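You operate a simulated robot arm through the tools that you are given. There is no shell and no other tool. Be economical: measure what you need, move in short steps, check, and stop when the job is done.

You run a simulated robot arm. Do the job below in one go: nothing can be reset, and whatever is moved stays where it is left.

Task
Blow cover 59 dry all round on the turning plate, then shut the air off.
Fine: air box in the orange holder before the valve opens; turn the plate through TWO, THREE and FOUR; leave the other wet covers. Set down upright: yellow air box.

It is judged by the outcome, as a careful person would: the job done as asked, and still so three seconds after it is handed in. It fails if anything else is knocked over, pushed out of place, dropped, spilled or broken. Lids that push on must go on centred and level and be pressed home; caps that screw on are set level and turned clockwise until they are tight.

Robot
A 6-joint arm with a two-finger gripper, fixed in place. Base frame: the origin is at the foot of the arm, x ahead of it, y to its left, z up; the work surface is at about z = 88.4. Lengths are in cm, angles in degrees, forces in N, time in s.
Its first joint turns from -166.0 to 166.0 degrees. Payload 3.43 kg.
The TCP is the grasp point between the finger pads, 2 cm short of the fingertips. In the tool frame z runs along the fingers and y along their closing line. The gripper opens to 19 cm. The gripper's body begins 24.8 cm behind the TCP.
Orientation is that of the tool frame in the base frame, as a unit quaternion [x, y, z, w]. With the fingers straight down and closing along the base's y, the tool's x points along the base's -x, its y along +y and its z along -z.

Tools
- The arm moves only by the tool move_arm. Its argument "series" is a list that holds one entry, the list of rows, each a list of 6 numbers: the shift along the tool's x, y, z in cm, then the turn, a rotation vector about the tool's x, y, z in rad. In form: [[[tx, ty, tz, rx, ry, rz], ...]]. A call has 1 to 8 rows; each row shifts and turns the commanded pose from where the row before left it, along the tool's axes as they then stand. "hand" is the gripper command, from -1 (fully open) to 1 (shut), values between in proportion, set as the call begins (left out, the last holds). Rows are played at 5 a second. More than 5 cm and 8.6 degrees between two rows, or a gripper value outside its range, and nothing of the call is played. Where a pose cannot be reached the arm comes as near as it can. A force on the tool above 40 N (or 10 N above the force at the start of the call, whichever is more), or a blocked arm, ends the call early, and 0.2 s more pass. The fingers move at their own pace (about 4.5 cm/s each) and stop on an object; they squeeze with about 44 N. The grip force told is the motor's: it shows also when the fingers shut on nothing. Time passes only in rows, and 0.2 s behind the last, so rows that do not move let the fingers close. It gives the time, the measured TCP pose, the force on the tool (base axes), the opening and the grip force at its end, in the units of the frame above (readings bear some noise), with the torque about the TCP (base axes, N m) and any sound that the robot's microphone picked up.
- Cameras (640 x 400 px; columns grow to the right, rows downward): "scene" is fixed at [21.83, 65.9, 146.3]; the picture's right is [-0.54, -0.84, 0.00], its down [-0.63, 0.41, -0.66] and it looks along [0.55, -0.36, -0.75] (base axes); focal length 266 px, centre (320, 200). "wrist" rides on the gripper at [7, -0.8, -28.8] in the tool frame; the picture's right is [0.12, 0.99, 0.00], its down [-0.96, 0.12, -0.25] and it looks along [-0.25, 0.03, 0.97] (tool axes); focal length 261 px, centre (320, 200). There is no depth. A picture from a camera that has moved, and an enlarged one, comes with that camera's place and axes in the base frame and with its lens. The place of the scene camera against the robot may be out by one fixed shift of up to 1.2 cm in any direction.
- camera(camera): a new picture of that camera. No time passes.
- lift_body(by): slides the trunk up (or, below 0, down) by that many cm; the arm rides with it, the base frame stays. It gives what a move gives, with no picture.
- zoom(camera, box): a new picture of the part [left, top, right, bottom] of that camera's present view, enlarged. No time passes.
- close_job(): hands the job in; it is judged then, once.

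Go step by step. Nothing tells you positions but the pictures and the camera data: compare them with the known pose of the tool, close in by small moves and look again before you grip or let go. The budget is 120 turns and 68 pictures, counting those below and the enlarged ones. Unless the task says otherwise, let go and move clear before handing in, and close with one line.

The tools are called after ">>>" as name(argument=value, ...) on one line, values as JSON. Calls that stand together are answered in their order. move_arm: Moves the arm, as the interface text tells. Its arguments: {"type":"object","properties":{"series":{"type":"array"},"hand":{"type":"number"}},"required":["series"]} The other tools are called the same way: lift_body (by) slides the trunk up or down; camera (camera) takes a picture; zoom (camera, box) takes an enlarged picture of a part of a camera's view; close_job () hands the job in.

At the start:

```text
time_s: 0.0
tcp_pos: [71.12, 33.51, 118.3]
tcp_rot: [0.0, 1.0, 0.0, 0.0]
wrist_force: [-0.5, 1.3, -1.3]
torque: [0.02, -0.01, 0.01]
finger_gap: 18.97
finger_force: 0.0
trunk travel left (down, up): [-17.5, 6.5]
```

scene: 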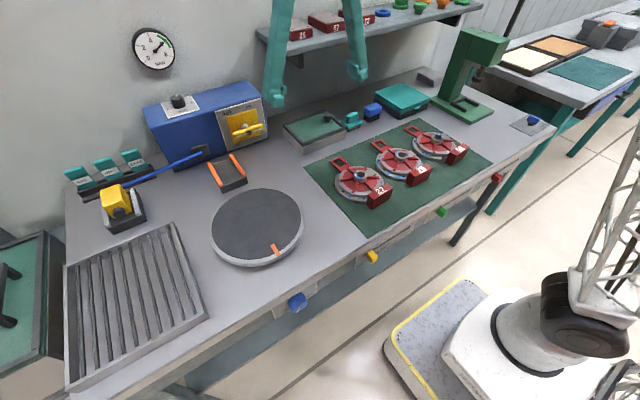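
wrist: 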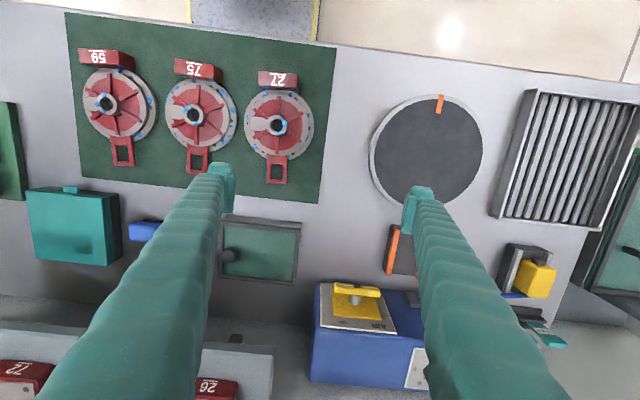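

I see three wet covers (27, 75, 59) on the green mat, a turning plate, a yellow air box on a hose, an orange holder and a blue valve box. I'll take enlarged views first to read labels and measure.

>>> zoom(camera="scene", box=[60, 80, 310, 280])

>>> zoom(camera="scene", box=[300, 60, 500, 230])

>>> zoom(camera="wrist", box=[300, 80, 640, 400])

```text
2.00 times, centred on (185, 180) of scene
camera zoom: at [21.83, 65.9, 146.3], right [-0.54, -0.84, 0.0], down [-0.63, 0.41, -0.66], along [0.55, -0.36, -0.75], focal length 533 px, centre (590, 240)
```

zoom: 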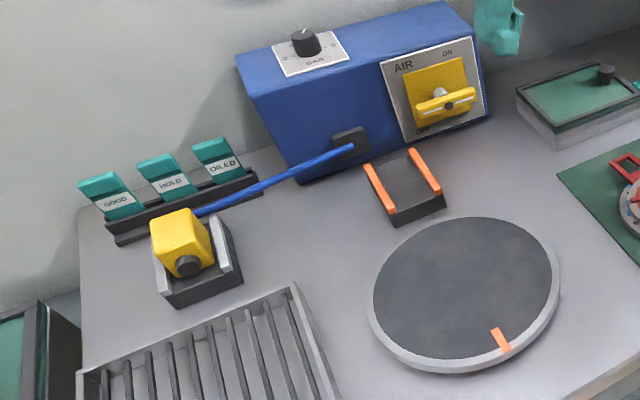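

```text
2.35 times, centred on (400, 145) of scene
camera zoom: at [21.83, 65.9, 146.3], right [-0.54, -0.84, 0.0], down [-0.63, 0.41, -0.66], along [0.55, -0.36, -0.75], focal length 627 px, centre (132, 329)
```

zoom: 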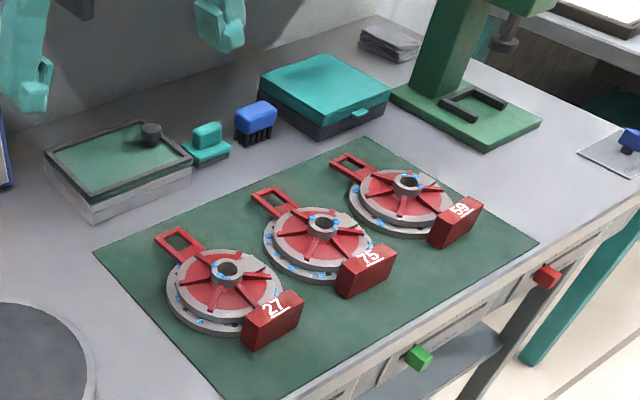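

```text
1.25 times, centred on (470, 240) of wrist
camera zoom: at [63.95, 32.57, 147.04], right [-0.12, 0.99, 0.0], down [0.96, 0.12, 0.25], along [0.25, 0.03, -0.97], focal length 326 px, centre (132, 150)
```

zoom: 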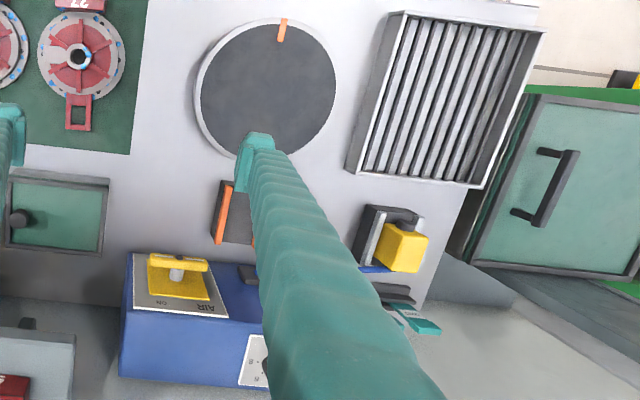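

Positions so far: plate centre about (65,56), cover 59 about (60,2), air box about (85,78), orange holder about (84,57). I'll check the gauge, the plate markings and cover 59 next.

>>> zoom(camera="scene", box=[120, 20, 190, 75])

>>> zoom(camera="scene", box=[195, 150, 315, 275])

>>> zoom(camera="wrist", box=[60, 30, 200, 180])

>>> zoom(camera="scene", box=[395, 110, 485, 180])

```text
7.27 times, centred on (155, 48) of scene
camera zoom: at [21.83, 65.9, 146.3], right [-0.54, -0.84, 0.0], down [-0.63, 0.41, -0.66], along [0.55, -0.36, -0.75], focal length 1937 px, centre (1520, 1309)
```

zoom: 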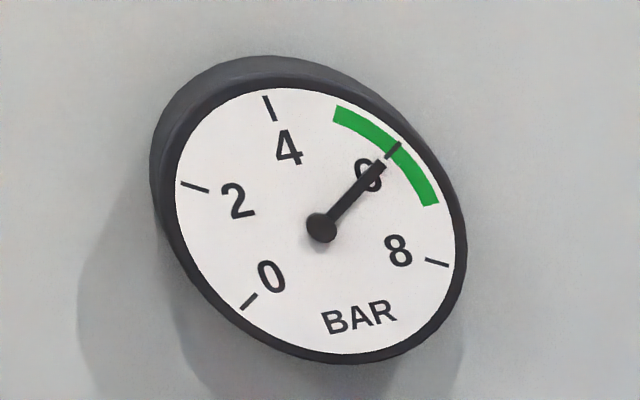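

```text
3.20 times, centred on (255, 212) of scene
camera zoom: at [21.83, 65.9, 146.3], right [-0.54, -0.84, 0.0], down [-0.63, 0.41, -0.66], along [0.55, -0.36, -0.75], focal length 852 px, centre (528, 160)
```

zoom: 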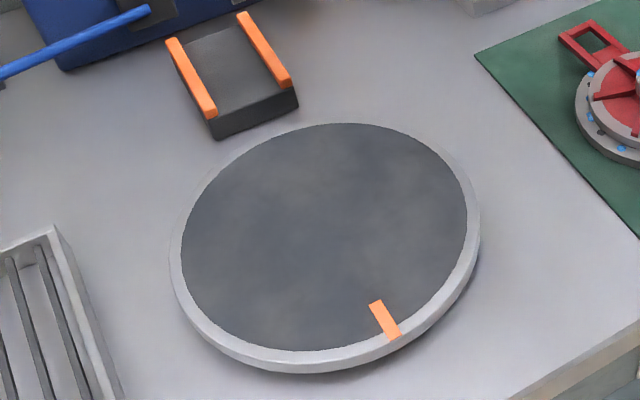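

```text
2.67 times, centred on (130, 105) of wrist
camera zoom: at [63.95, 32.57, 147.04], right [-0.12, 0.99, 0.0], down [0.96, 0.12, 0.25], along [0.25, 0.03, -0.97], focal length 695 px, centre (827, 453)
```

zoom: 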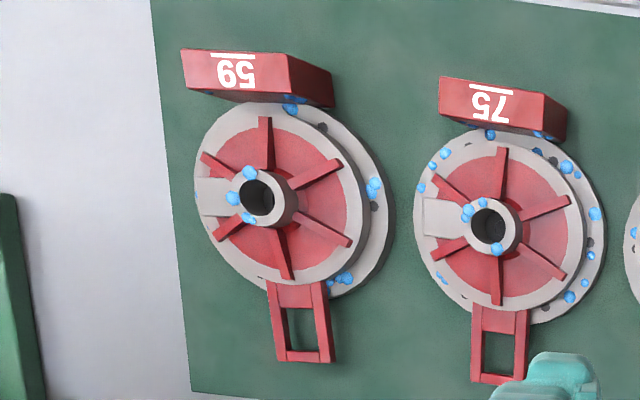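

```text
5.71 times, centred on (440, 145) of scene
camera zoom: at [21.83, 65.9, 146.3], right [-0.54, -0.84, 0.0], down [-0.63, 0.41, -0.66], along [0.55, -0.36, -0.75], focal length 1522 px, centre (-366, 514)
```

zoom: 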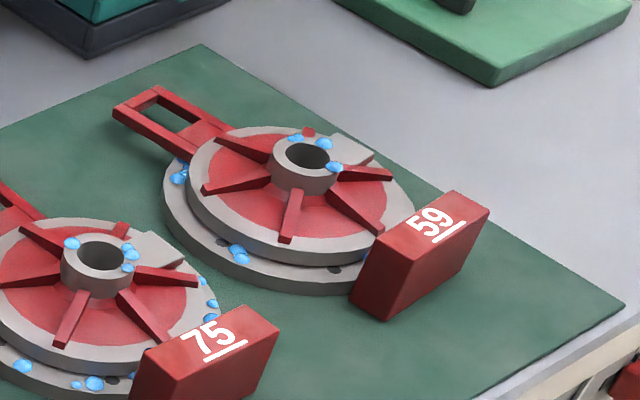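

Pressure reads 6 bar, in the green, so the knob stays alone. Cover 59's hub is near (63,-9), so I'll go above it for a closer look.

>>> move_arm(series=[[[0.9, -4.9, 0, 0, 0, 0], [0.9, -4.9, 0, 0, 0, 0], [0.9, -4.9, 0, 0, 0, 0], [0.9, -4.9, 0, 0, 0, 0], [0.9, -4.9, 0, 0, 0, 0], [0.9, -4.9, 0, 0, 0, 0], [0.9, -4.9, 0, 0, 0, 0], [0.9, -4.9, 0, 0, 0, 0]]], hand=-1)

>>> move_arm(series=[[[0.6, -3.1, 3, 0, 0, 0], [0, 0, 4, 0, 0, 0], [0, 0, 0, 0, 0, 0]]])

>>> camera(camera="wrist")

```text
time_s: 1.8
tcp_pos: [63.91, -5.9, 118.03]
tcp_rot: [0.0, 1.0, 0.001, 0.001]
wrist_force: [-0.3, 0.1, -0.6]
torque: [-0.16, 0.06, 0.01]
finger_gap: 19.0
finger_force: 0.1
trunk travel left (down, up): [-17.5, 6.5]
```

```text
time_s: 2.6
tcp_pos: [63.34, -8.84, 111.18]
tcp_rot: [0.0, 1.0, 0.0, 0.0]
wrist_force: [0.3, -0.6, 0.0]
torque: [0.02, 0.0, 0.01]
finger_gap: 19.01
finger_force: 0.3
trunk travel left (down, up): [-17.5, 6.5]
```

```text
58 pictures are left
camera wrist: at [56.21, -9.69, 139.98], right [-0.12, 0.99, 0.0], down [0.96, 0.12, 0.25], along [0.25, 0.03, -0.97], focal length 261 px, centre (320, 200)
```

wrist: 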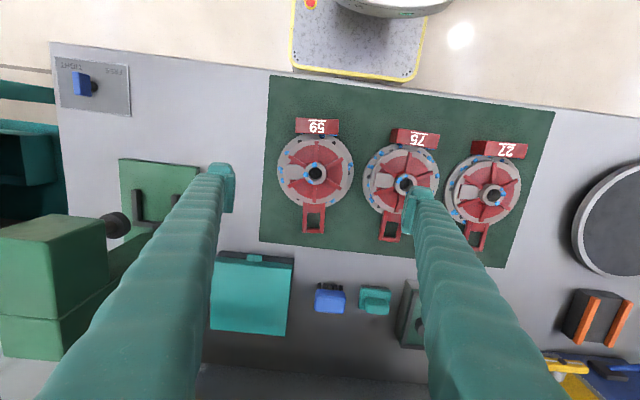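

Hub 59 sits at about (63.4,-9.5). I'll zoom in for diameters and hub height.

>>> zoom(camera="wrist", box=[250, 100, 410, 250])

```text
2.67 times, centred on (330, 175) of wrist
camera zoom: at [56.21, -9.69, 139.98], right [-0.12, 0.99, 0.0], down [0.96, 0.12, 0.25], along [0.25, 0.03, -0.97], focal length 695 px, centre (293, 267)
```

zoom: 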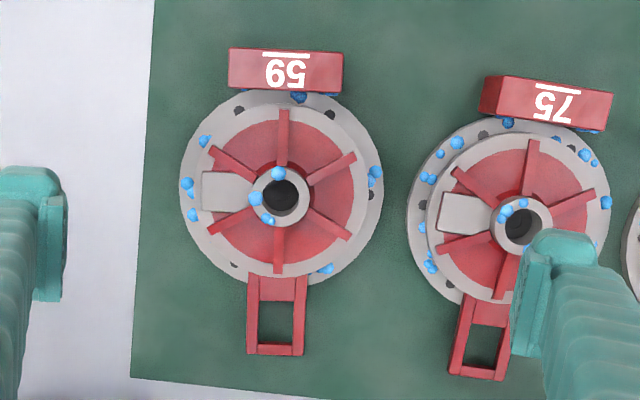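

Upper disc is about 12 cm across, centred near (63.25,-9.6), and cover 75's flange is close on the +y side. I'll narrow the fingers to 13.6 cm, centre over it and come down part way.

>>> move_arm(series=[[[0.1, -0.76, 0, 0, 0, 0], [0, 0, 4, 0, 0, 0], [0, 0, 4.5, 0, 0, 0], [0, 0, 4.5, 0, 0, 0], [0, 0, 0, 0, 0, 0]]], hand=-0.43)

>>> camera(camera="wrist")

>>> zoom(camera="scene", box=[370, 90, 490, 190])

```text
time_s: 3.8
tcp_pos: [63.0, -9.54, 98.07]
tcp_rot: [0.0, 1.0, 0.0, 0.001]
wrist_force: [0.2, -1.1, -0.7]
torque: [-0.03, -0.02, 0.0]
finger_gap: 13.58
finger_force: 0.0
trunk travel left (down, up): [-17.5, 6.5]
```

```text
56 pictures are left
camera wrist: at [56.04, -10.4, 126.94], right [-0.12, 0.99, 0.0], down [0.96, 0.12, 0.25], along [0.25, 0.03, -0.97], focal length 261 px, centre (320, 200)
```

wrist: 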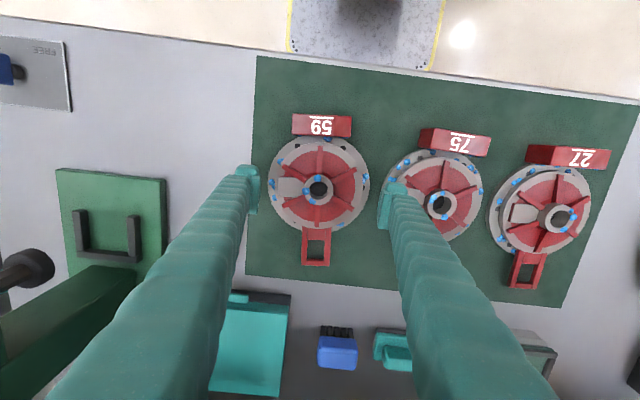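

```text
4.00 times, centred on (430, 140) of scene
camera zoom: at [21.83, 65.9, 146.3], right [-0.54, -0.84, 0.0], down [-0.63, 0.41, -0.66], along [0.55, -0.36, -0.75], focal length 1065 px, centre (-120, 440)
```

zoom: 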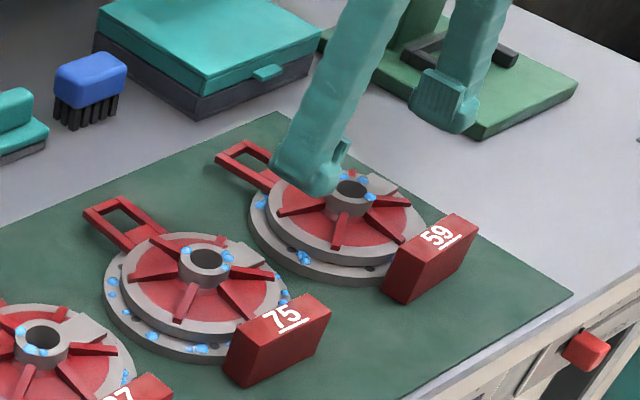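

Centre refines to (63.1,-9.8). I'll descend around the upper disc in small steps.

>>> move_arm(series=[[[-0.1, -0.25, 2, 0, 0, 0], [0, 0, 2, 0, 0, 0], [0, 0, 1, 0, 0, 0], [0, 0, 0, 0, 0, 0]]])

>>> zoom(camera="scene", box=[370, 90, 490, 190])

```text
time_s: 4.8
tcp_pos: [63.32, -9.73, 93.24]
tcp_rot: [0.0, 1.0, -0.001, 0.0]
wrist_force: [-0.2, 0.6, 0.9]
torque: [-0.01, 0.04, 0.0]
finger_gap: 13.58
finger_force: 0.1
trunk travel left (down, up): [-17.5, 6.5]
```

```text
4.00 times, centred on (430, 140) of scene
camera zoom: at [21.83, 65.9, 146.3], right [-0.54, -0.84, 0.0], down [-0.63, 0.41, -0.66], along [0.55, -0.36, -0.75], focal length 1065 px, centre (-120, 440)
```

zoom: 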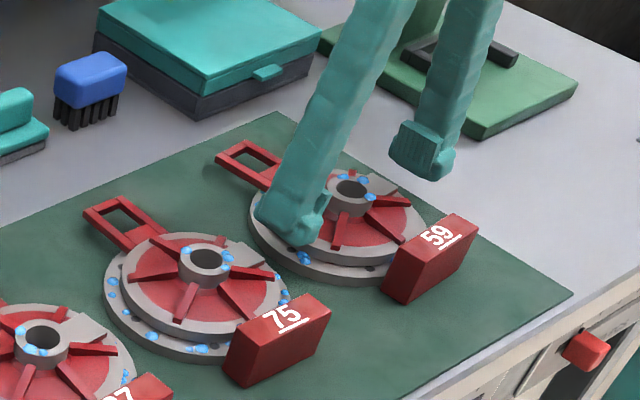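

The tips are just above the flange. I'll ease down until light contact.

>>> move_arm(series=[[[0, 0, 0.3, 0, 0, 0], [0, 0, 0.3, 0, 0, 0], [0, 0, 0, 0, 0, 0]]])

>>> zoom(camera="scene", box=[400, 110, 480, 170])

```text
time_s: 5.6
tcp_pos: [63.25, -9.75, 92.65]
tcp_rot: [0.0, 1.0, 0.0, 0.0]
wrist_force: [-1.2, -0.5, 0.3]
torque: [-0.01, -0.01, -0.04]
finger_gap: 13.61
finger_force: 0.0
trunk travel left (down, up): [-17.5, 6.5]
```

```text
6.67 times, centred on (440, 140) of scene
camera zoom: at [21.83, 65.9, 146.3], right [-0.54, -0.84, 0.0], down [-0.63, 0.41, -0.66], along [0.55, -0.36, -0.75], focal length 1776 px, centre (-480, 600)
```

zoom: 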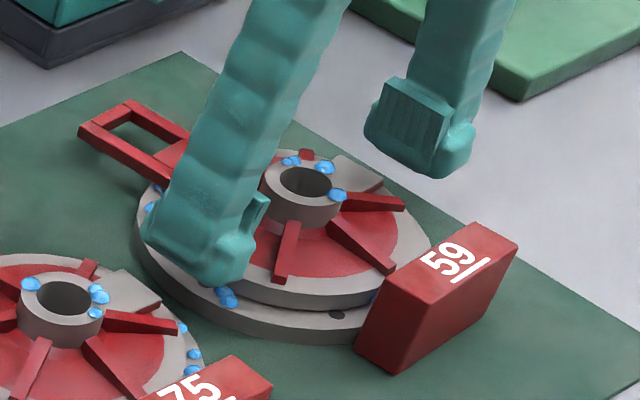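

No contact yet and the tips are below the upper disc's top edge, so I'll close.

>>> move_arm(series=[[[0, 0, 0, 0, 0, 0], [0, 0, 0, 0, 0, 0], [0, 0, 0, 0, 0, 0], [0, 0, 0, 0, 0, 0]]], hand=1)

>>> zoom(camera="scene", box=[400, 110, 480, 170])

```text
time_s: 6.7
tcp_pos: [63.33, -9.87, 92.95]
tcp_rot: [0.0, 1.0, 0.0, 0.003]
wrist_force: [-0.8, 11.0, 30.1]
torque: [1.82, 0.37, -0.09]
finger_gap: 4.52
finger_force: 9.1
trunk travel left (down, up): [-17.5, 6.5]
stopped in row 4: the force on the tool passed its limit at 51 N (the readings are from after the stop); the commanded pose is now the measured one
```

```text
6.67 times, centred on (440, 140) of scene
camera zoom: at [21.83, 65.9, 146.3], right [-0.54, -0.84, 0.0], down [-0.63, 0.41, -0.66], along [0.55, -0.36, -0.75], focal length 1776 px, centre (-480, 600)
```

zoom: 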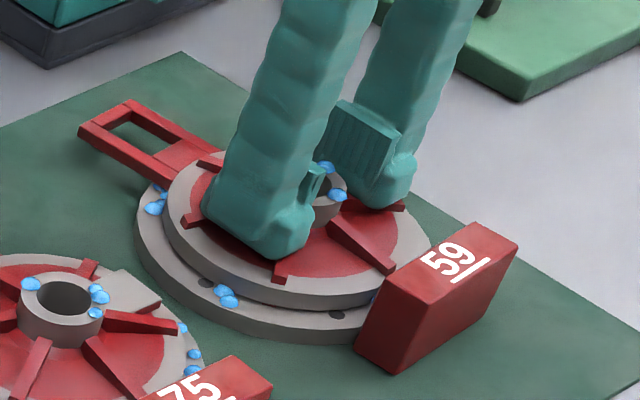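

The disc is thinner than I judged, so the tips slid over its top onto the ribs; the cover has not moved. I'll reopen with a slight lift, then go down lower.

>>> move_arm(series=[[[0, 0, -0.5, 0, 0, 0], [0, 0, -0.5, 0, 0, 0], [0, 0, 0, 0, 0, 0], [0, 0, 0, 0, 0, 0], [0, 0, 0, 0, 0, 0], [0, 0, 0, 0, 0, 0]]], hand=-0.43)

>>> camera(camera="wrist")

```text
time_s: 8.1
tcp_pos: [63.34, -9.95, 93.77]
tcp_rot: [0.0, 1.0, 0.0, 0.002]
wrist_force: [0.5, -0.4, 0.0]
torque: [0.0, -0.02, 0.0]
finger_gap: 13.55
finger_force: 0.0
trunk travel left (down, up): [-17.5, 6.5]
```

```text
51 pictures are left
camera wrist: at [56.14, -10.79, 122.61], right [-0.12, 0.99, 0.0], down [0.96, 0.11, 0.25], along [0.25, 0.03, -0.97], focal length 261 px, centre (320, 200)
```

wrist: 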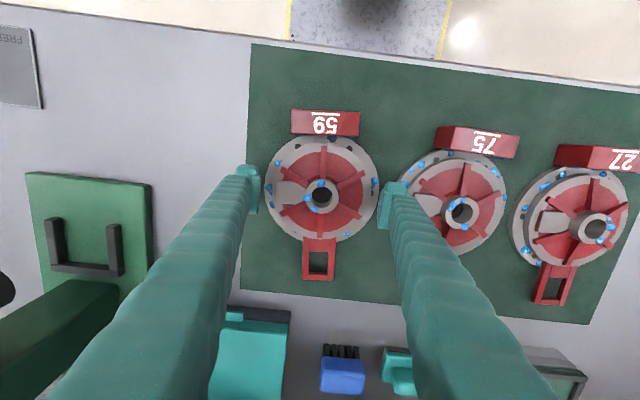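

Fingers straddle cover 59 with about 1.5 cm to cover 75. I'll shift 0.2 and descend until the tips nearly touch the flange.

>>> move_arm(series=[[[0, 0.2, 1.0, 0, 0, 0], [0, 0, 0.6, 0, 0, 0], [0, 0, 0.3, 0, 0, 0], [0, 0, 0.2, 0, 0, 0], [0, 0, 0, 0, 0, 0]]])

>>> zoom(camera="scene", box=[400, 110, 480, 170])

```text
time_s: 9.3
tcp_pos: [63.31, -9.59, 91.83]
tcp_rot: [0.0, 1.0, 0.0, 0.001]
wrist_force: [0.4, -0.7, 0.2]
torque: [0.05, -0.01, -0.01]
finger_gap: 13.6
finger_force: 0.1
trunk travel left (down, up): [-17.5, 6.5]
```

```text
6.67 times, centred on (440, 140) of scene
camera zoom: at [21.83, 65.9, 146.3], right [-0.54, -0.84, 0.0], down [-0.63, 0.41, -0.66], along [0.55, -0.36, -0.75], focal length 1776 px, centre (-480, 600)
```

zoom: 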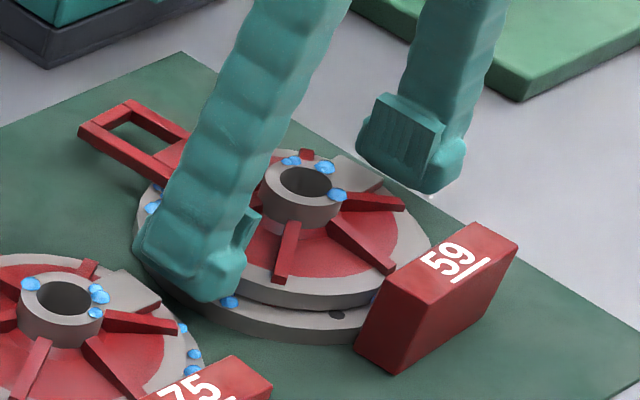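

>>> move_arm(series=[[[0, 0, 0.15, 0, 0, 0], [0, 0, 0.15, 0, 0, 0], [0, 0, 0, 0, 0, 0]]])

>>> move_arm(series=[[[0, 0, 0, 0, 0, 0], [0, 0, 0, 0, 0, 0], [0, 0, 0, 0, 0, 0]]], hand=-0.2)

```text
time_s: 10.1
tcp_pos: [63.24, -9.71, 91.37]
tcp_rot: [0.0, 1.0, 0.0, 0.001]
wrist_force: [0.6, -0.5, 0.1]
torque: [-0.03, -0.01, 0.02]
finger_gap: 13.58
finger_force: 0.0
trunk travel left (down, up): [-17.5, 6.5]
```

```text
time_s: 10.9
tcp_pos: [63.3, -9.62, 91.45]
tcp_rot: [0.0, 1.0, 0.0, 0.002]
wrist_force: [0.3, -0.1, 0.7]
torque: [-0.02, 0.01, -0.03]
finger_gap: 11.38
finger_force: 0.1
trunk travel left (down, up): [-17.5, 6.5]
```

The gap is 11.4 with no force; I need to see whether the tips are against the rim.

>>> zoom(camera="scene", box=[400, 110, 480, 170])

>>> camera(camera="wrist")

```text
6.67 times, centred on (440, 140) of scene
camera zoom: at [21.83, 65.9, 146.3], right [-0.54, -0.84, 0.0], down [-0.63, 0.41, -0.66], along [0.55, -0.36, -0.75], focal length 1776 px, centre (-480, 600)
```

zoom: 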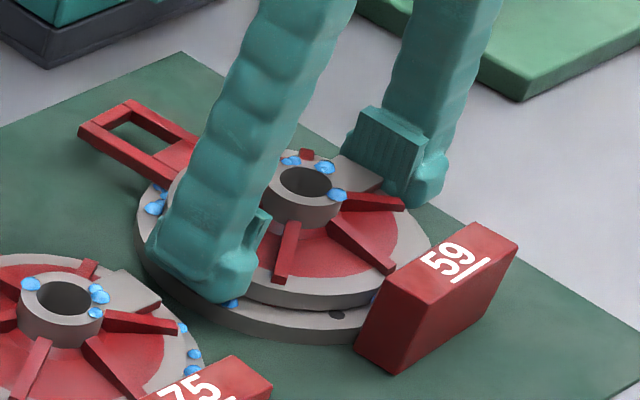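

```text
48 pictures are left
camera wrist: at [56.14, -10.57, 120.19], right [-0.12, 0.99, 0.0], down [0.96, 0.11, 0.25], along [0.25, 0.03, -0.97], focal length 261 px, centre (320, 200)
```

wrist: 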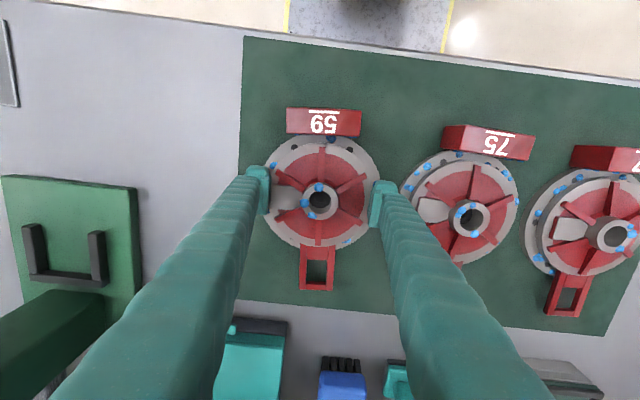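

Tips appear to sit against the rim. I'll close fully in short steps.

>>> move_arm(series=[[[0, 0, 0, 0, 0, 0], [0, 0, 0, 0, 0, 0]]], hand=0)

```text
time_s: 11.5
tcp_pos: [63.28, -9.68, 91.23]
tcp_rot: [0.001, 1.0, 0.001, 0.001]
wrist_force: [-0.5, 2.5, 2.7]
torque: [-0.32, 0.11, -0.02]
finger_gap: 11.03
finger_force: 44.4
trunk travel left (down, up): [-17.5, 6.5]
```

Gripped firmly at 11.0 cm with 44 N. I'll lift slightly and check.

>>> move_arm(series=[[[0, 0, -0.5, 0, 0, 0], [0, 0, -1, 0, 0, 0], [0, 0, -1.5, 0, 0, 0], [0, 0, 0, 0, 0, 0]]], hand=1)

>>> zoom(camera="scene", box=[390, 100, 480, 170])

```text
time_s: 12.5
tcp_pos: [63.36, -9.73, 94.46]
tcp_rot: [0.0, 1.0, 0.0, 0.001]
wrist_force: [-0.7, 0.5, -9.5]
torque: [0.01, -0.11, 0.0]
finger_gap: 11.07
finger_force: 44.0
trunk travel left (down, up): [-17.5, 6.5]
```

```text
5.71 times, centred on (435, 135) of scene
camera zoom: at [21.83, 65.9, 146.3], right [-0.54, -0.84, 0.0], down [-0.63, 0.41, -0.66], along [0.55, -0.36, -0.75], focal length 1522 px, centre (-337, 571)
```

zoom: 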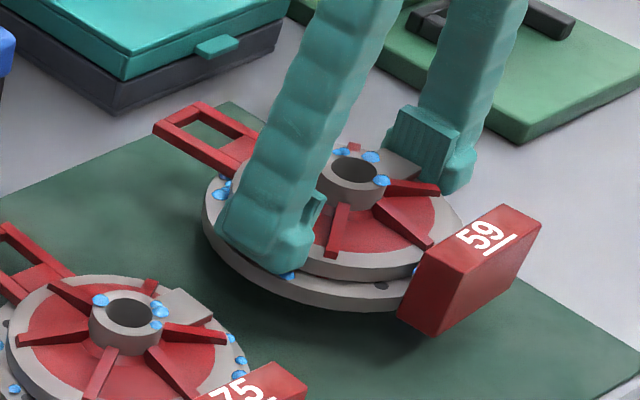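

The cover hangs level, about 1 kg. I'll raise it and carry it toward the plate, stopping short to look.

>>> move_arm(series=[[[0, 0, -4, 0, 0, 0], [0, 0, -4.5, 0, 0, 0], [0, 0, -4.5, 0, 0, 0], [0, 4, 0, 0, 0, 0], [0, 4.9, 0, 0, 0, 0], [0, 4.9, 0, 0, 0, 0], [0, 4.9, 0, 0, 0, 0], [0, 4.9, 0, 0, 0, 0]]])

>>> move_arm(series=[[[0, 4.9, 0, 0, 0, 0], [0, 4.9, 0, 0, 0, 0], [0, 4.9, 0, 0, 0, 0], [0, 4.9, 0, 0, 0, 0], [0, 4, 0, 0, 0, 0], [0, 0, 0, 0, 0, 0]]])

>>> camera(camera="wrist")

>>> camera(camera="scene")

```text
time_s: 14.3
tcp_pos: [63.39, 13.87, 107.36]
tcp_rot: [0.0, 1.0, 0.0, 0.002]
wrist_force: [0.3, -1.0, -9.2]
torque: [0.14, -0.15, 0.04]
finger_gap: 11.01
finger_force: 44.1
trunk travel left (down, up): [-17.5, 6.5]
```

```text
time_s: 15.7
tcp_pos: [63.31, 37.5, 107.31]
tcp_rot: [0.0, 1.0, 0.0, 0.002]
wrist_force: [-0.3, 0.1, -9.0]
torque: [0.0, -0.13, 0.0]
finger_gap: 11.03
finger_force: 43.9
trunk travel left (down, up): [-17.5, 6.5]
```

```text
46 pictures are left
camera wrist: at [56.19, 36.66, 136.11], right [-0.12, 0.99, 0.0], down [0.96, 0.11, 0.25], along [0.25, 0.03, -0.97], focal length 261 px, centre (320, 200)
```

wrist: 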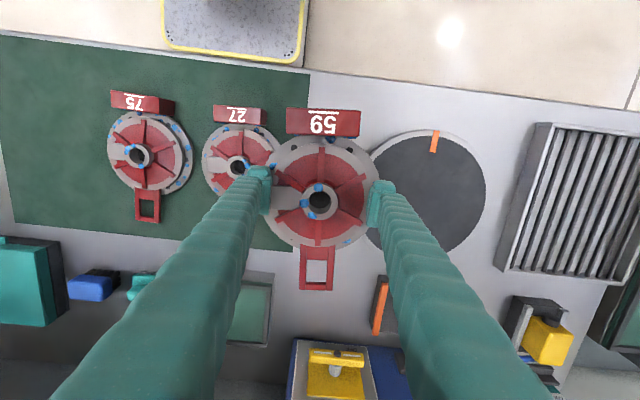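

```text
45 pictures are left
```

scene: 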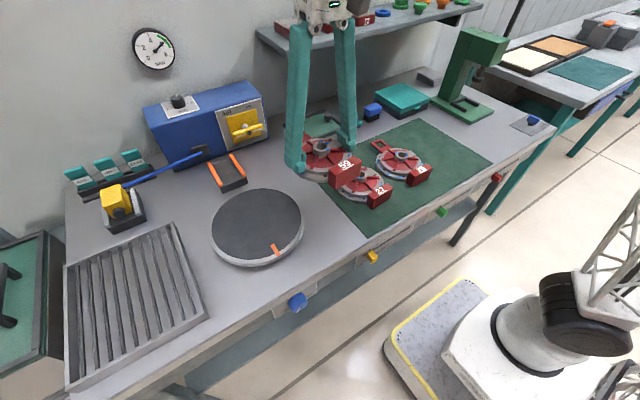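

Plate centre comes out about (64,57). I'll move most of the way and re-measure.

>>> move_arm(series=[[[0, 4.9, 0, 0, 0, 0], [0, 4.9, 0, 0, 0, 0], [0, 4.9, 0, 0, 0, 0], [0, 4.6, 0, 0, 0, 0], [0, 0, 0, 0, 0, 0]]])

>>> camera(camera="wrist")

>>> zoom(camera="scene", box=[190, 120, 330, 280])

```text
time_s: 16.9
tcp_pos: [63.55, 57.07, 107.21]
tcp_rot: [0.001, 1.0, -0.001, 0.001]
wrist_force: [0.0, 0.4, -9.1]
torque: [-0.06, -0.11, -0.03]
finger_gap: 11.05
finger_force: 43.8
trunk travel left (down, up): [-17.5, 6.5]
```

```text
44 pictures are left
camera wrist: at [56.29, 56.12, 136.11], right [-0.12, 0.99, 0.0], down [0.96, 0.11, 0.25], along [0.25, 0.03, -0.97], focal length 261 px, centre (320, 200)
```

wrist: 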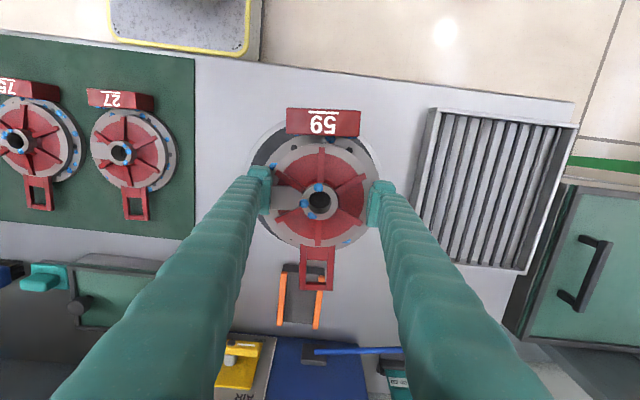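

```text
2.50 times, centred on (260, 200) of scene
camera zoom: at [21.83, 65.9, 146.3], right [-0.54, -0.84, 0.0], down [-0.63, 0.41, -0.66], along [0.55, -0.36, -0.75], focal length 666 px, centre (470, 200)
```

zoom: 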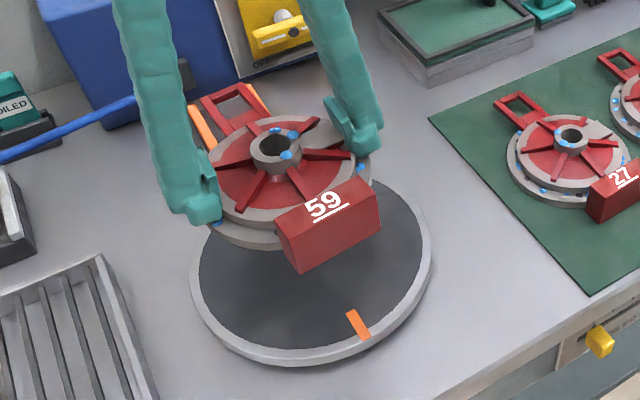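

>>> zoom(camera="wrist", box=[230, 90, 410, 340])

```text
1.60 times, centred on (320, 215) of wrist
camera zoom: at [56.29, 56.12, 136.11], right [-0.12, 0.99, 0.0], down [0.96, 0.11, 0.25], along [0.25, 0.03, -0.97], focal length 417 px, centre (320, 176)
```

zoom: 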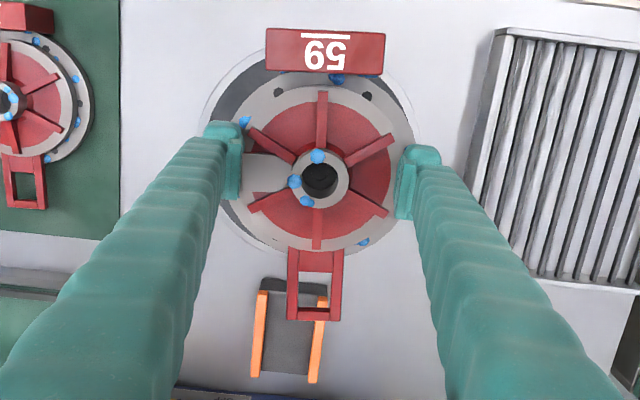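

Plate centre is (64.6,56.0), radius about 12.5. The holder is at about (88.7,55.6), in line with it. I'll centre the cover and lower.

>>> move_arm(series=[[[-1.1, -1.05, 0, 0, 0, 0], [0, 0, 4, 0, 0, 0], [0, 0, 4, 0, 0, 0], [0, 0, 3.5, 0, 0, 0], [0, 0, 0, 0, 0, 0]]])

>>> zoom(camera="scene", box=[190, 120, 330, 280])

```text
time_s: 18.1
tcp_pos: [64.6, 55.96, 95.87]
tcp_rot: [0.001, 1.0, 0.0, 0.002]
wrist_force: [-0.3, 0.8, -8.7]
torque: [-0.02, -0.15, 0.01]
finger_gap: 11.04
finger_force: 43.6
trunk travel left (down, up): [-17.5, 6.5]
```

```text
2.50 times, centred on (260, 200) of scene
camera zoom: at [21.83, 65.9, 146.3], right [-0.54, -0.84, 0.0], down [-0.63, 0.41, -0.66], along [0.55, -0.36, -0.75], focal length 666 px, centre (470, 200)
```

zoom: 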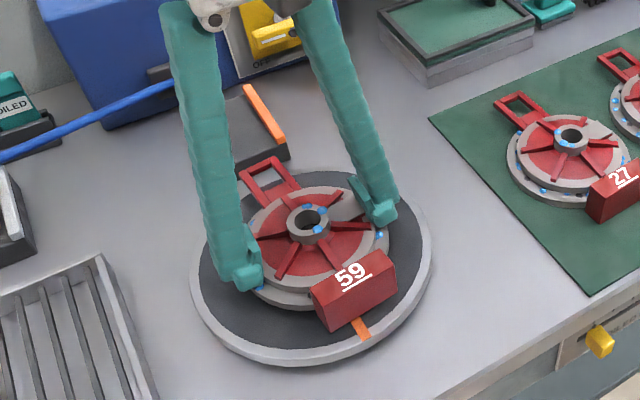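

It looks centred. I'll lower it to contact in small steps.

>>> move_arm(series=[[[0, 0, 1, 0, 0, 0], [0, 0, 0.7, 0, 0, 0], [0, 0, 0, 0, 0, 0]]])

>>> move_arm(series=[[[0, 0, 0.3, 0, 0, 0], [0, 0, 0.3, 0, 0, 0], [0, 0, 0, 0, 0, 0]]])

```text
time_s: 18.9
tcp_pos: [64.5, 55.89, 94.14]
tcp_rot: [0.0, 1.0, 0.0, 0.002]
wrist_force: [0.0, 0.7, -8.7]
torque: [0.02, -0.19, -0.03]
finger_gap: 11.04
finger_force: 43.8
trunk travel left (down, up): [-17.5, 6.5]
```

```text
time_s: 19.7
tcp_pos: [64.52, 55.81, 93.99]
tcp_rot: [-0.001, 1.0, 0.002, 0.004]
wrist_force: [-2.4, -0.6, 20.0]
torque: [-1.63, 0.9, -0.25]
finger_gap: 11.03
finger_force: 43.4
trunk travel left (down, up): [-17.5, 6.5]
stopped in row 3: the force on the tool passed its limit at 42 N (the readings are from after the stop); the commanded pose is now the measured one
```

The cover is seated with contact at TCP 93.9. I'll ease off and open.

>>> move_arm(series=[[[0, 0, -0.1, 0, 0, 0], [0, 0, 0, 0, 0, 0]]])

>>> move_arm(series=[[[0, 0, 0, 0, 0, 0], [0, 0, 0, 0, 0, 0], [0, 0, 0, 0, 0, 0], [0, 0, -2, 0, 0, 0], [0, 0, -4, 0, 0, 0], [0, 0, -4.5, 0, 0, 0], [0, 0, -4.5, 0, 0, 0], [0, 0, 0, 0, 0, 0]]], hand=-0.3)

>>> camera(camera="wrist")

```text
time_s: 20.3
tcp_pos: [64.46, 55.8, 93.93]
tcp_rot: [0.0, 1.0, 0.001, 0.004]
wrist_force: [-4.6, -1.3, 16.2]
torque: [-1.05, 0.2, -0.18]
finger_gap: 11.02
finger_force: 43.6
trunk travel left (down, up): [-17.5, 6.5]
```

```text
time_s: 22.1
tcp_pos: [64.38, 55.85, 108.93]
tcp_rot: [0.0, 1.0, 0.002, 0.004]
wrist_force: [0.3, -0.2, -0.1]
torque: [0.0, -0.02, 0.01]
finger_gap: 12.37
finger_force: 0.0
trunk travel left (down, up): [-17.5, 6.5]
```

```text
40 pictures are left
camera wrist: at [57.17, 54.85, 137.79], right [-0.12, 0.99, 0.0], down [0.96, 0.11, 0.25], along [0.25, 0.03, -0.97], focal length 261 px, centre (320, 200)
```

wrist: 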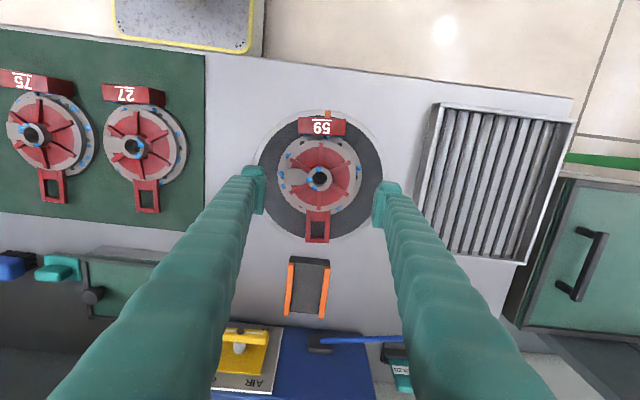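

The cover is well centred. Next is the air box near (88,83); I'll move toward it to measure.

>>> move_arm(series=[[[0, 4.5, 0, 0, 0, 0], [0, 4.5, 0, 0, 0, 0], [0, 4.5, 0, 0, 0, 0], [0, 4.5, 0, 0, 0, 0], [0, 0, 0, 0, 0, 0]]], hand=-0.3)

>>> zoom(camera="wrist", box=[240, 180, 500, 400])

>>> zoom(camera="scene", box=[80, 160, 180, 240])

```text
time_s: 23.3
tcp_pos: [64.44, 73.87, 109.08]
tcp_rot: [0.001, 1.0, 0.001, 0.003]
wrist_force: [0.5, -0.3, -0.6]
torque: [-0.12, 0.06, -0.03]
finger_gap: 12.34
finger_force: 0.1
trunk travel left (down, up): [-17.5, 6.5]
```

```text
1.82 times, centred on (370, 290) of wrist
camera zoom: at [57.28, 72.81, 137.71], right [-0.12, 0.99, 0.0], down [0.96, 0.11, 0.25], along [0.25, 0.03, -0.97], focal length 474 px, centre (229, 36)
```

zoom: 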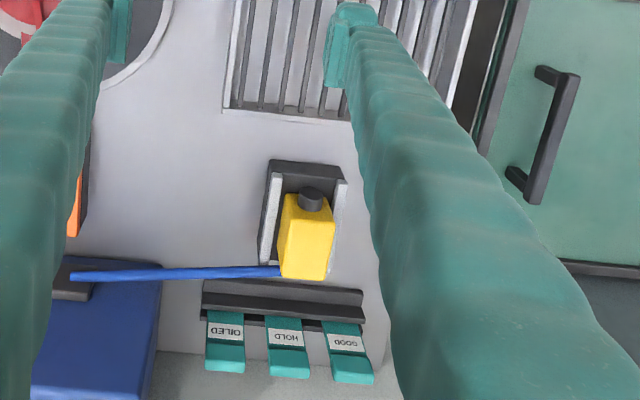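

```text
5.00 times, centred on (130, 200) of scene
camera zoom: at [21.83, 65.9, 146.3], right [-0.54, -0.84, 0.0], down [-0.63, 0.41, -0.66], along [0.55, -0.36, -0.75], focal length 1332 px, centre (1270, 200)
```

zoom: 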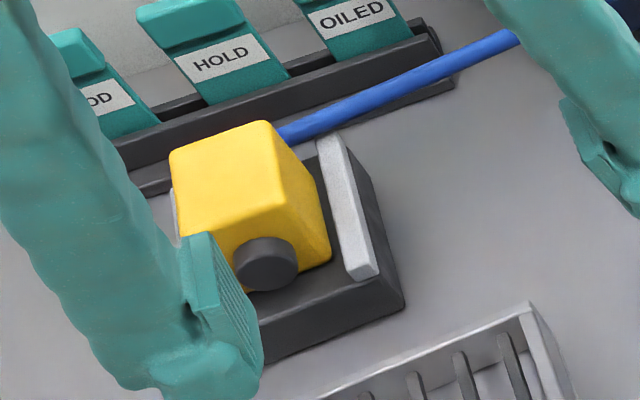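

The box is about 5.3 cm square on a base with low rails, in a place a vertical tool can't reach. I'll tilt the tool forward 45° in the x–z plane (fingers still closing along y) and test the reach.

>>> move_arm(series=[[[0, 0, 0, 0, -0.131, 0], [0, 0, 0, 0, -0.131, 0], [0, 0, 0, 0, -0.131, 0], [0, 0, 0, 0, -0.131, 0], [0, 0, 0, 0, -0.131, 0], [0, 0, 0, 0, -0.131, 0], [0, 4.5, 0, 0, 0, 0], [0, 4.5, 0, 0, 0, 0]]])

>>> move_arm(series=[[[-2.5, 0, 2.5, 0, 0, 0], [-2.5, 0, 2.5, 0, 0, 0], [-2.5, 0, 2.5, 0, 0, 0], [0, 0, 0, 0, 0, 0]]])

>>> camera(camera="wrist")

```text
time_s: 25.1
tcp_pos: [64.47, 83.04, 108.85]
tcp_rot: [0.0, 0.922, 0.001, 0.386]
wrist_force: [-0.1, 0.7, -1.0]
torque: [-0.11, -0.13, -0.08]
finger_gap: 12.33
finger_force: 0.0
trunk travel left (down, up): [-17.5, 6.5]
```

```text
time_s: 26.1
tcp_pos: [75.07, 83.1, 108.98]
tcp_rot: [0.001, 0.922, 0.001, 0.386]
wrist_force: [0.2, 0.4, 0.4]
torque: [-0.02, -0.03, -0.01]
finger_gap: 12.37
finger_force: 0.1
trunk travel left (down, up): [-17.5, 6.5]
```

```text
37 pictures are left
camera wrist: at [49.6, 82.07, 124.31], right [-0.08, 0.99, -0.08], down [0.5, 0.11, 0.86], along [0.86, 0.03, -0.5], focal length 261 px, centre (320, 200)
```

wrist: 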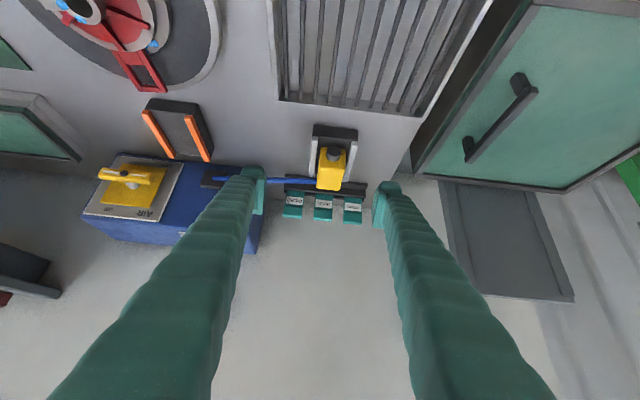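

Reach is fine here. I'll advance 10 cm along the tool toward the box with the fingers opened to about 10 cm, and look again.

>>> move_arm(series=[[[0, 0, 3, 0, 0, 0], [0, 0, 3, 0, 0, 0], [0, 0, 3, 0, 0, 0], [0, 0, 0, 0, 0, 0]]], hand=-0.1)

>>> zoom(camera="wrist", box=[250, 90, 410, 240])

>>> zoom(camera="scene", box=[70, 140, 190, 240])

```text
time_s: 27.1
tcp_pos: [81.43, 82.84, 102.8]
tcp_rot: [0.001, 0.922, 0.001, 0.386]
wrist_force: [0.6, 0.0, 0.6]
torque: [-0.01, -0.04, 0.0]
finger_gap: 10.44
finger_force: 0.0
trunk travel left (down, up): [-17.5, 6.5]
```

```text
2.67 times, centred on (330, 165) of wrist
camera zoom: at [56.03, 82.0, 118.0], right [-0.08, 0.99, -0.08], down [0.5, 0.11, 0.86], along [0.86, 0.03, -0.5], focal length 695 px, centre (293, 293)
```

zoom: 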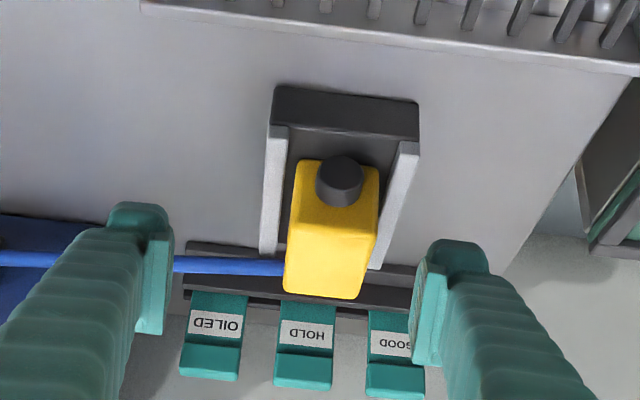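

```text
4.00 times, centred on (130, 190) of scene
camera zoom: at [21.83, 65.9, 146.3], right [-0.54, -0.84, 0.0], down [-0.63, 0.41, -0.66], along [0.55, -0.36, -0.75], focal length 1065 px, centre (1080, 240)
```

zoom: 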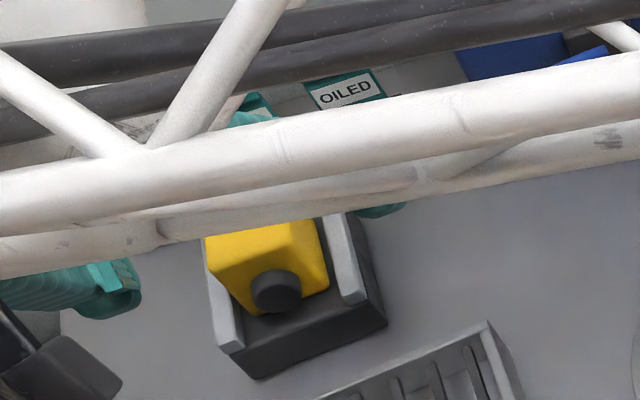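

Box centre is about (89.9,85.0), front face x≈87, top z≈96, with the hose leaving from its back face. I'll align y and approach part way, then check.

>>> move_arm(series=[[[0.1, 2.15, 0, 0, 0, 0], [0, 0, 3, 0, 0, 0], [0.1, 0, 3, 0, 0, 0], [0, 0, 0, 0, 0, 0]]])

>>> zoom(camera="wrist", box=[240, 90, 400, 240])

>>> zoom(camera="scene", box=[70, 150, 190, 240])

```text
time_s: 28.1
tcp_pos: [85.67, 85.06, 98.37]
tcp_rot: [0.002, 0.923, 0.0, 0.386]
wrist_force: [0.5, 0.4, 0.5]
torque: [0.0, -0.03, 0.0]
finger_gap: 10.45
finger_force: 0.0
trunk travel left (down, up): [-17.5, 6.5]
```

```text
2.67 times, centred on (320, 165) of wrist
camera zoom: at [60.25, 84.11, 113.61], right [-0.08, 0.99, -0.08], down [0.5, 0.11, 0.86], along [0.86, 0.03, -0.5], focal length 695 px, centre (320, 293)
```

zoom: 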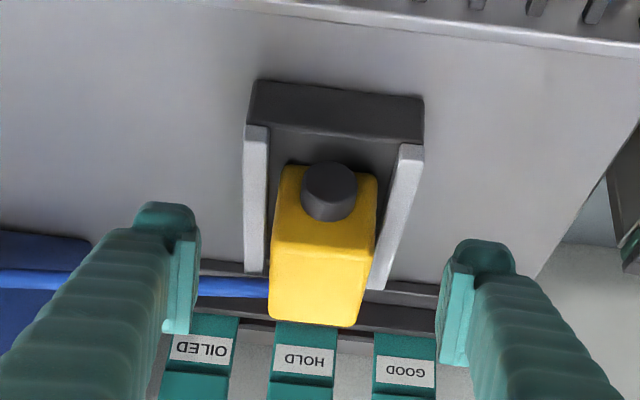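

```text
4.44 times, centred on (130, 195) of scene
camera zoom: at [21.83, 65.9, 146.3], right [-0.54, -0.84, 0.0], down [-0.63, 0.41, -0.66], along [0.55, -0.36, -0.75], focal length 1184 px, centre (1164, 222)
```

zoom: 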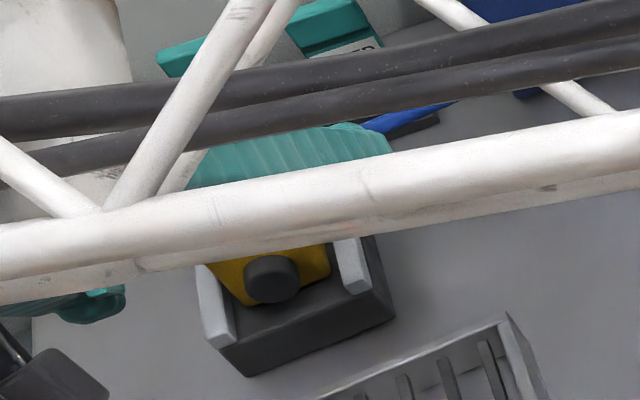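

Alignment is good (box y≈85.0, top z≈97). I'll advance the last 3.6 cm and close on it.

>>> move_arm(series=[[[0, 0, 1.2, 0, 0, 0], [0, 0, 1.2, 0, 0, 0], [0, 0, 1.2, 0, 0, 0], [0, 0, 0, 0, 0, 0]]])

>>> move_arm(series=[[[0, 0, 0, 0, 0, 0], [0, 0, 0, 0, 0, 0], [0, 0, 0, 0, 0, 0], [0, 0, 0, 0, 0, 0]]], hand=0.6)

>>> zoom(camera="wrist", box=[240, 90, 400, 240])

```text
time_s: 29.1
tcp_pos: [88.18, 84.97, 95.89]
tcp_rot: [0.002, 0.923, 0.0, 0.385]
wrist_force: [-0.3, 0.5, 0.7]
torque: [-0.01, 0.01, -0.02]
finger_gap: 10.43
finger_force: 0.1
trunk travel left (down, up): [-17.5, 6.5]
```

```text
time_s: 30.1
tcp_pos: [88.28, 85.08, 95.92]
tcp_rot: [0.001, 0.923, 0.001, 0.386]
wrist_force: [0.1, -0.7, 0.0]
torque: [0.04, -0.04, 0.01]
finger_gap: 4.71
finger_force: 28.1
trunk travel left (down, up): [-17.5, 6.5]
```

```text
2.67 times, centred on (320, 165) of wrist
camera zoom: at [62.77, 84.11, 111.14], right [-0.08, 0.99, -0.08], down [0.5, 0.11, 0.86], along [0.86, 0.03, -0.5], focal length 695 px, centre (320, 293)
```

zoom: 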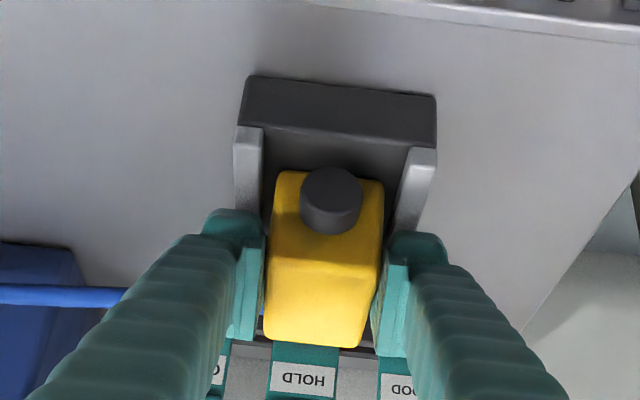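

The box is gripped at 4.7 cm. I'll firm up and lift straight up.

>>> move_arm(series=[[[0, 0, 0, 0, 0, 0], [-0.35, 0, -0.35, 0, 0, 0], [-0.7, 0, -0.7, 0, 0, 0], [-1.4, 0, -1.4, 0, 0, 0], [-2.1, 0, -2.1, 0, 0, 0], [-1.4, 0, -1.4, 0, 0, 0], [0, 0, 0, 0, 0, 0]]], hand=1)

>>> camera(camera="wrist")

```text
time_s: 31.7
tcp_pos: [88.17, 85.02, 104.32]
tcp_rot: [0.0, 0.923, 0.002, 0.386]
wrist_force: [0.3, -0.1, -2.0]
torque: [0.0, 0.01, 0.01]
finger_gap: 4.7
finger_force: 43.5
trunk travel left (down, up): [-17.5, 6.5]
```

```text
31 pictures are left
camera wrist: at [62.74, 84.05, 119.53], right [-0.08, 0.99, -0.08], down [0.5, 0.11, 0.86], along [0.86, 0.03, -0.5], focal length 261 px, centre (320, 200)
```

wrist: 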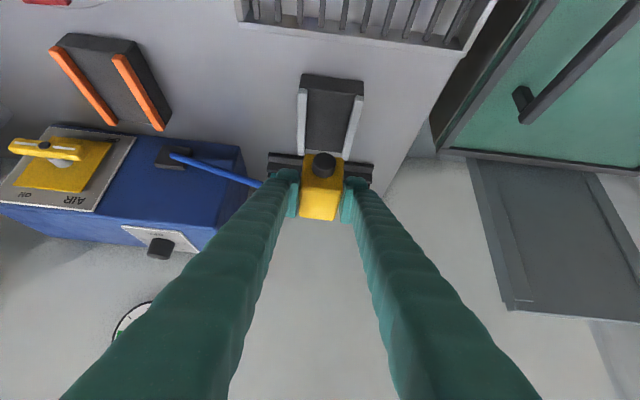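

The box is free and light. I'll carry it toward the orange holder, stopping 8 cm short to check alignment.

>>> move_arm(series=[[[0, -4.5, 0, 0, 0, 0], [0, -4.5, 0, 0, 0, 0], [0, -4.5, 0, 0, 0, 0], [0, -4.5, 0, 0, 0, 0], [0, -4, 0, 0, 0, 0], [0, 0, 0, 0, 0, 0]]])

>>> camera(camera="wrist")

```text
time_s: 33.1
tcp_pos: [88.25, 63.06, 104.28]
tcp_rot: [0.001, 0.922, 0.001, 0.386]
wrist_force: [0.5, -0.3, -2.0]
torque: [0.05, 0.09, 0.03]
finger_gap: 4.7
finger_force: 44.5
trunk travel left (down, up): [-17.5, 6.5]
```

```text
30 pictures are left
camera wrist: at [62.71, 62.07, 119.52], right [-0.08, 0.99, -0.08], down [0.5, 0.11, 0.86], along [0.86, 0.03, -0.5], focal length 261 px, centre (320, 200)
```

wrist: 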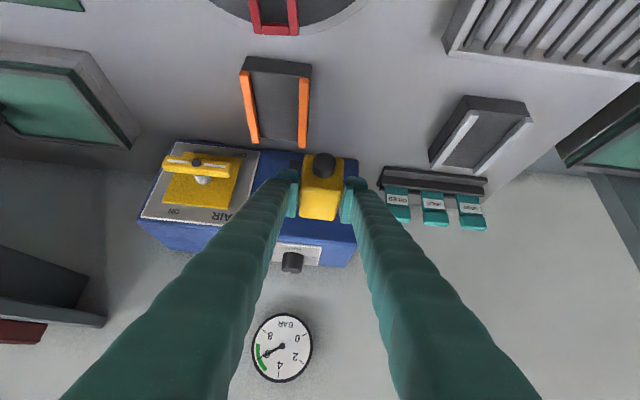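

The orange holder's geometry matches the grey one: centred y≈56.0 and about 1.5 cm nearer in x. I'll move over it and check.

>>> move_arm(series=[[[0.5, -3.5, -0.5, 0, 0, 0], [0.55, -3.55, -0.55, 0, 0, 0], [0, 0, 0, 0, 0, 0]]])

>>> zoom(camera="wrist", box=[220, 30, 420, 230])

>>> zoom(camera="scene", box=[160, 100, 300, 240])

```text
time_s: 33.9
tcp_pos: [86.54, 55.86, 104.25]
tcp_rot: [0.001, 0.922, 0.001, 0.386]
wrist_force: [-0.9, -0.9, -2.3]
torque: [0.01, 0.1, 0.04]
finger_gap: 4.68
finger_force: 43.6
trunk travel left (down, up): [-17.5, 6.5]
```

```text
2.00 times, centred on (320, 130) of wrist
camera zoom: at [61.14, 55.07, 119.54], right [-0.08, 0.99, -0.08], down [0.5, 0.11, 0.86], along [0.86, 0.03, -0.5], focal length 521 px, centre (320, 340)
```

zoom: 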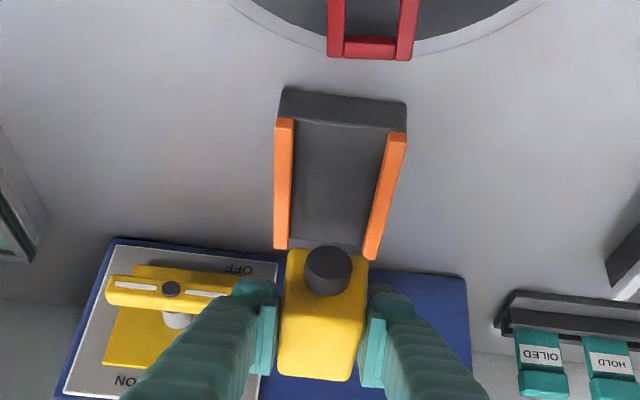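

```text
2.86 times, centred on (230, 170) of scene
camera zoom: at [21.83, 65.9, 146.3], right [-0.54, -0.84, 0.0], down [-0.63, 0.41, -0.66], along [0.55, -0.36, -0.75], focal length 761 px, centre (577, 286)
```

zoom: 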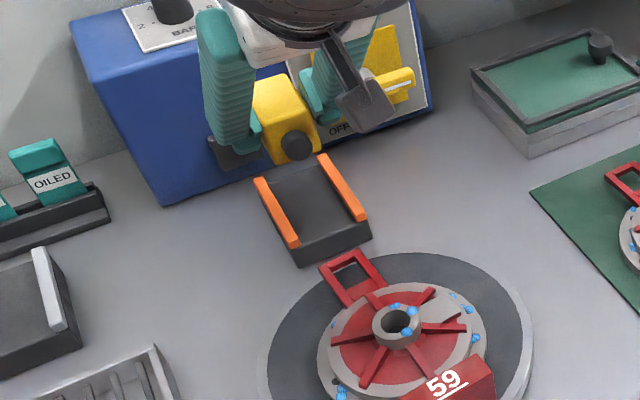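

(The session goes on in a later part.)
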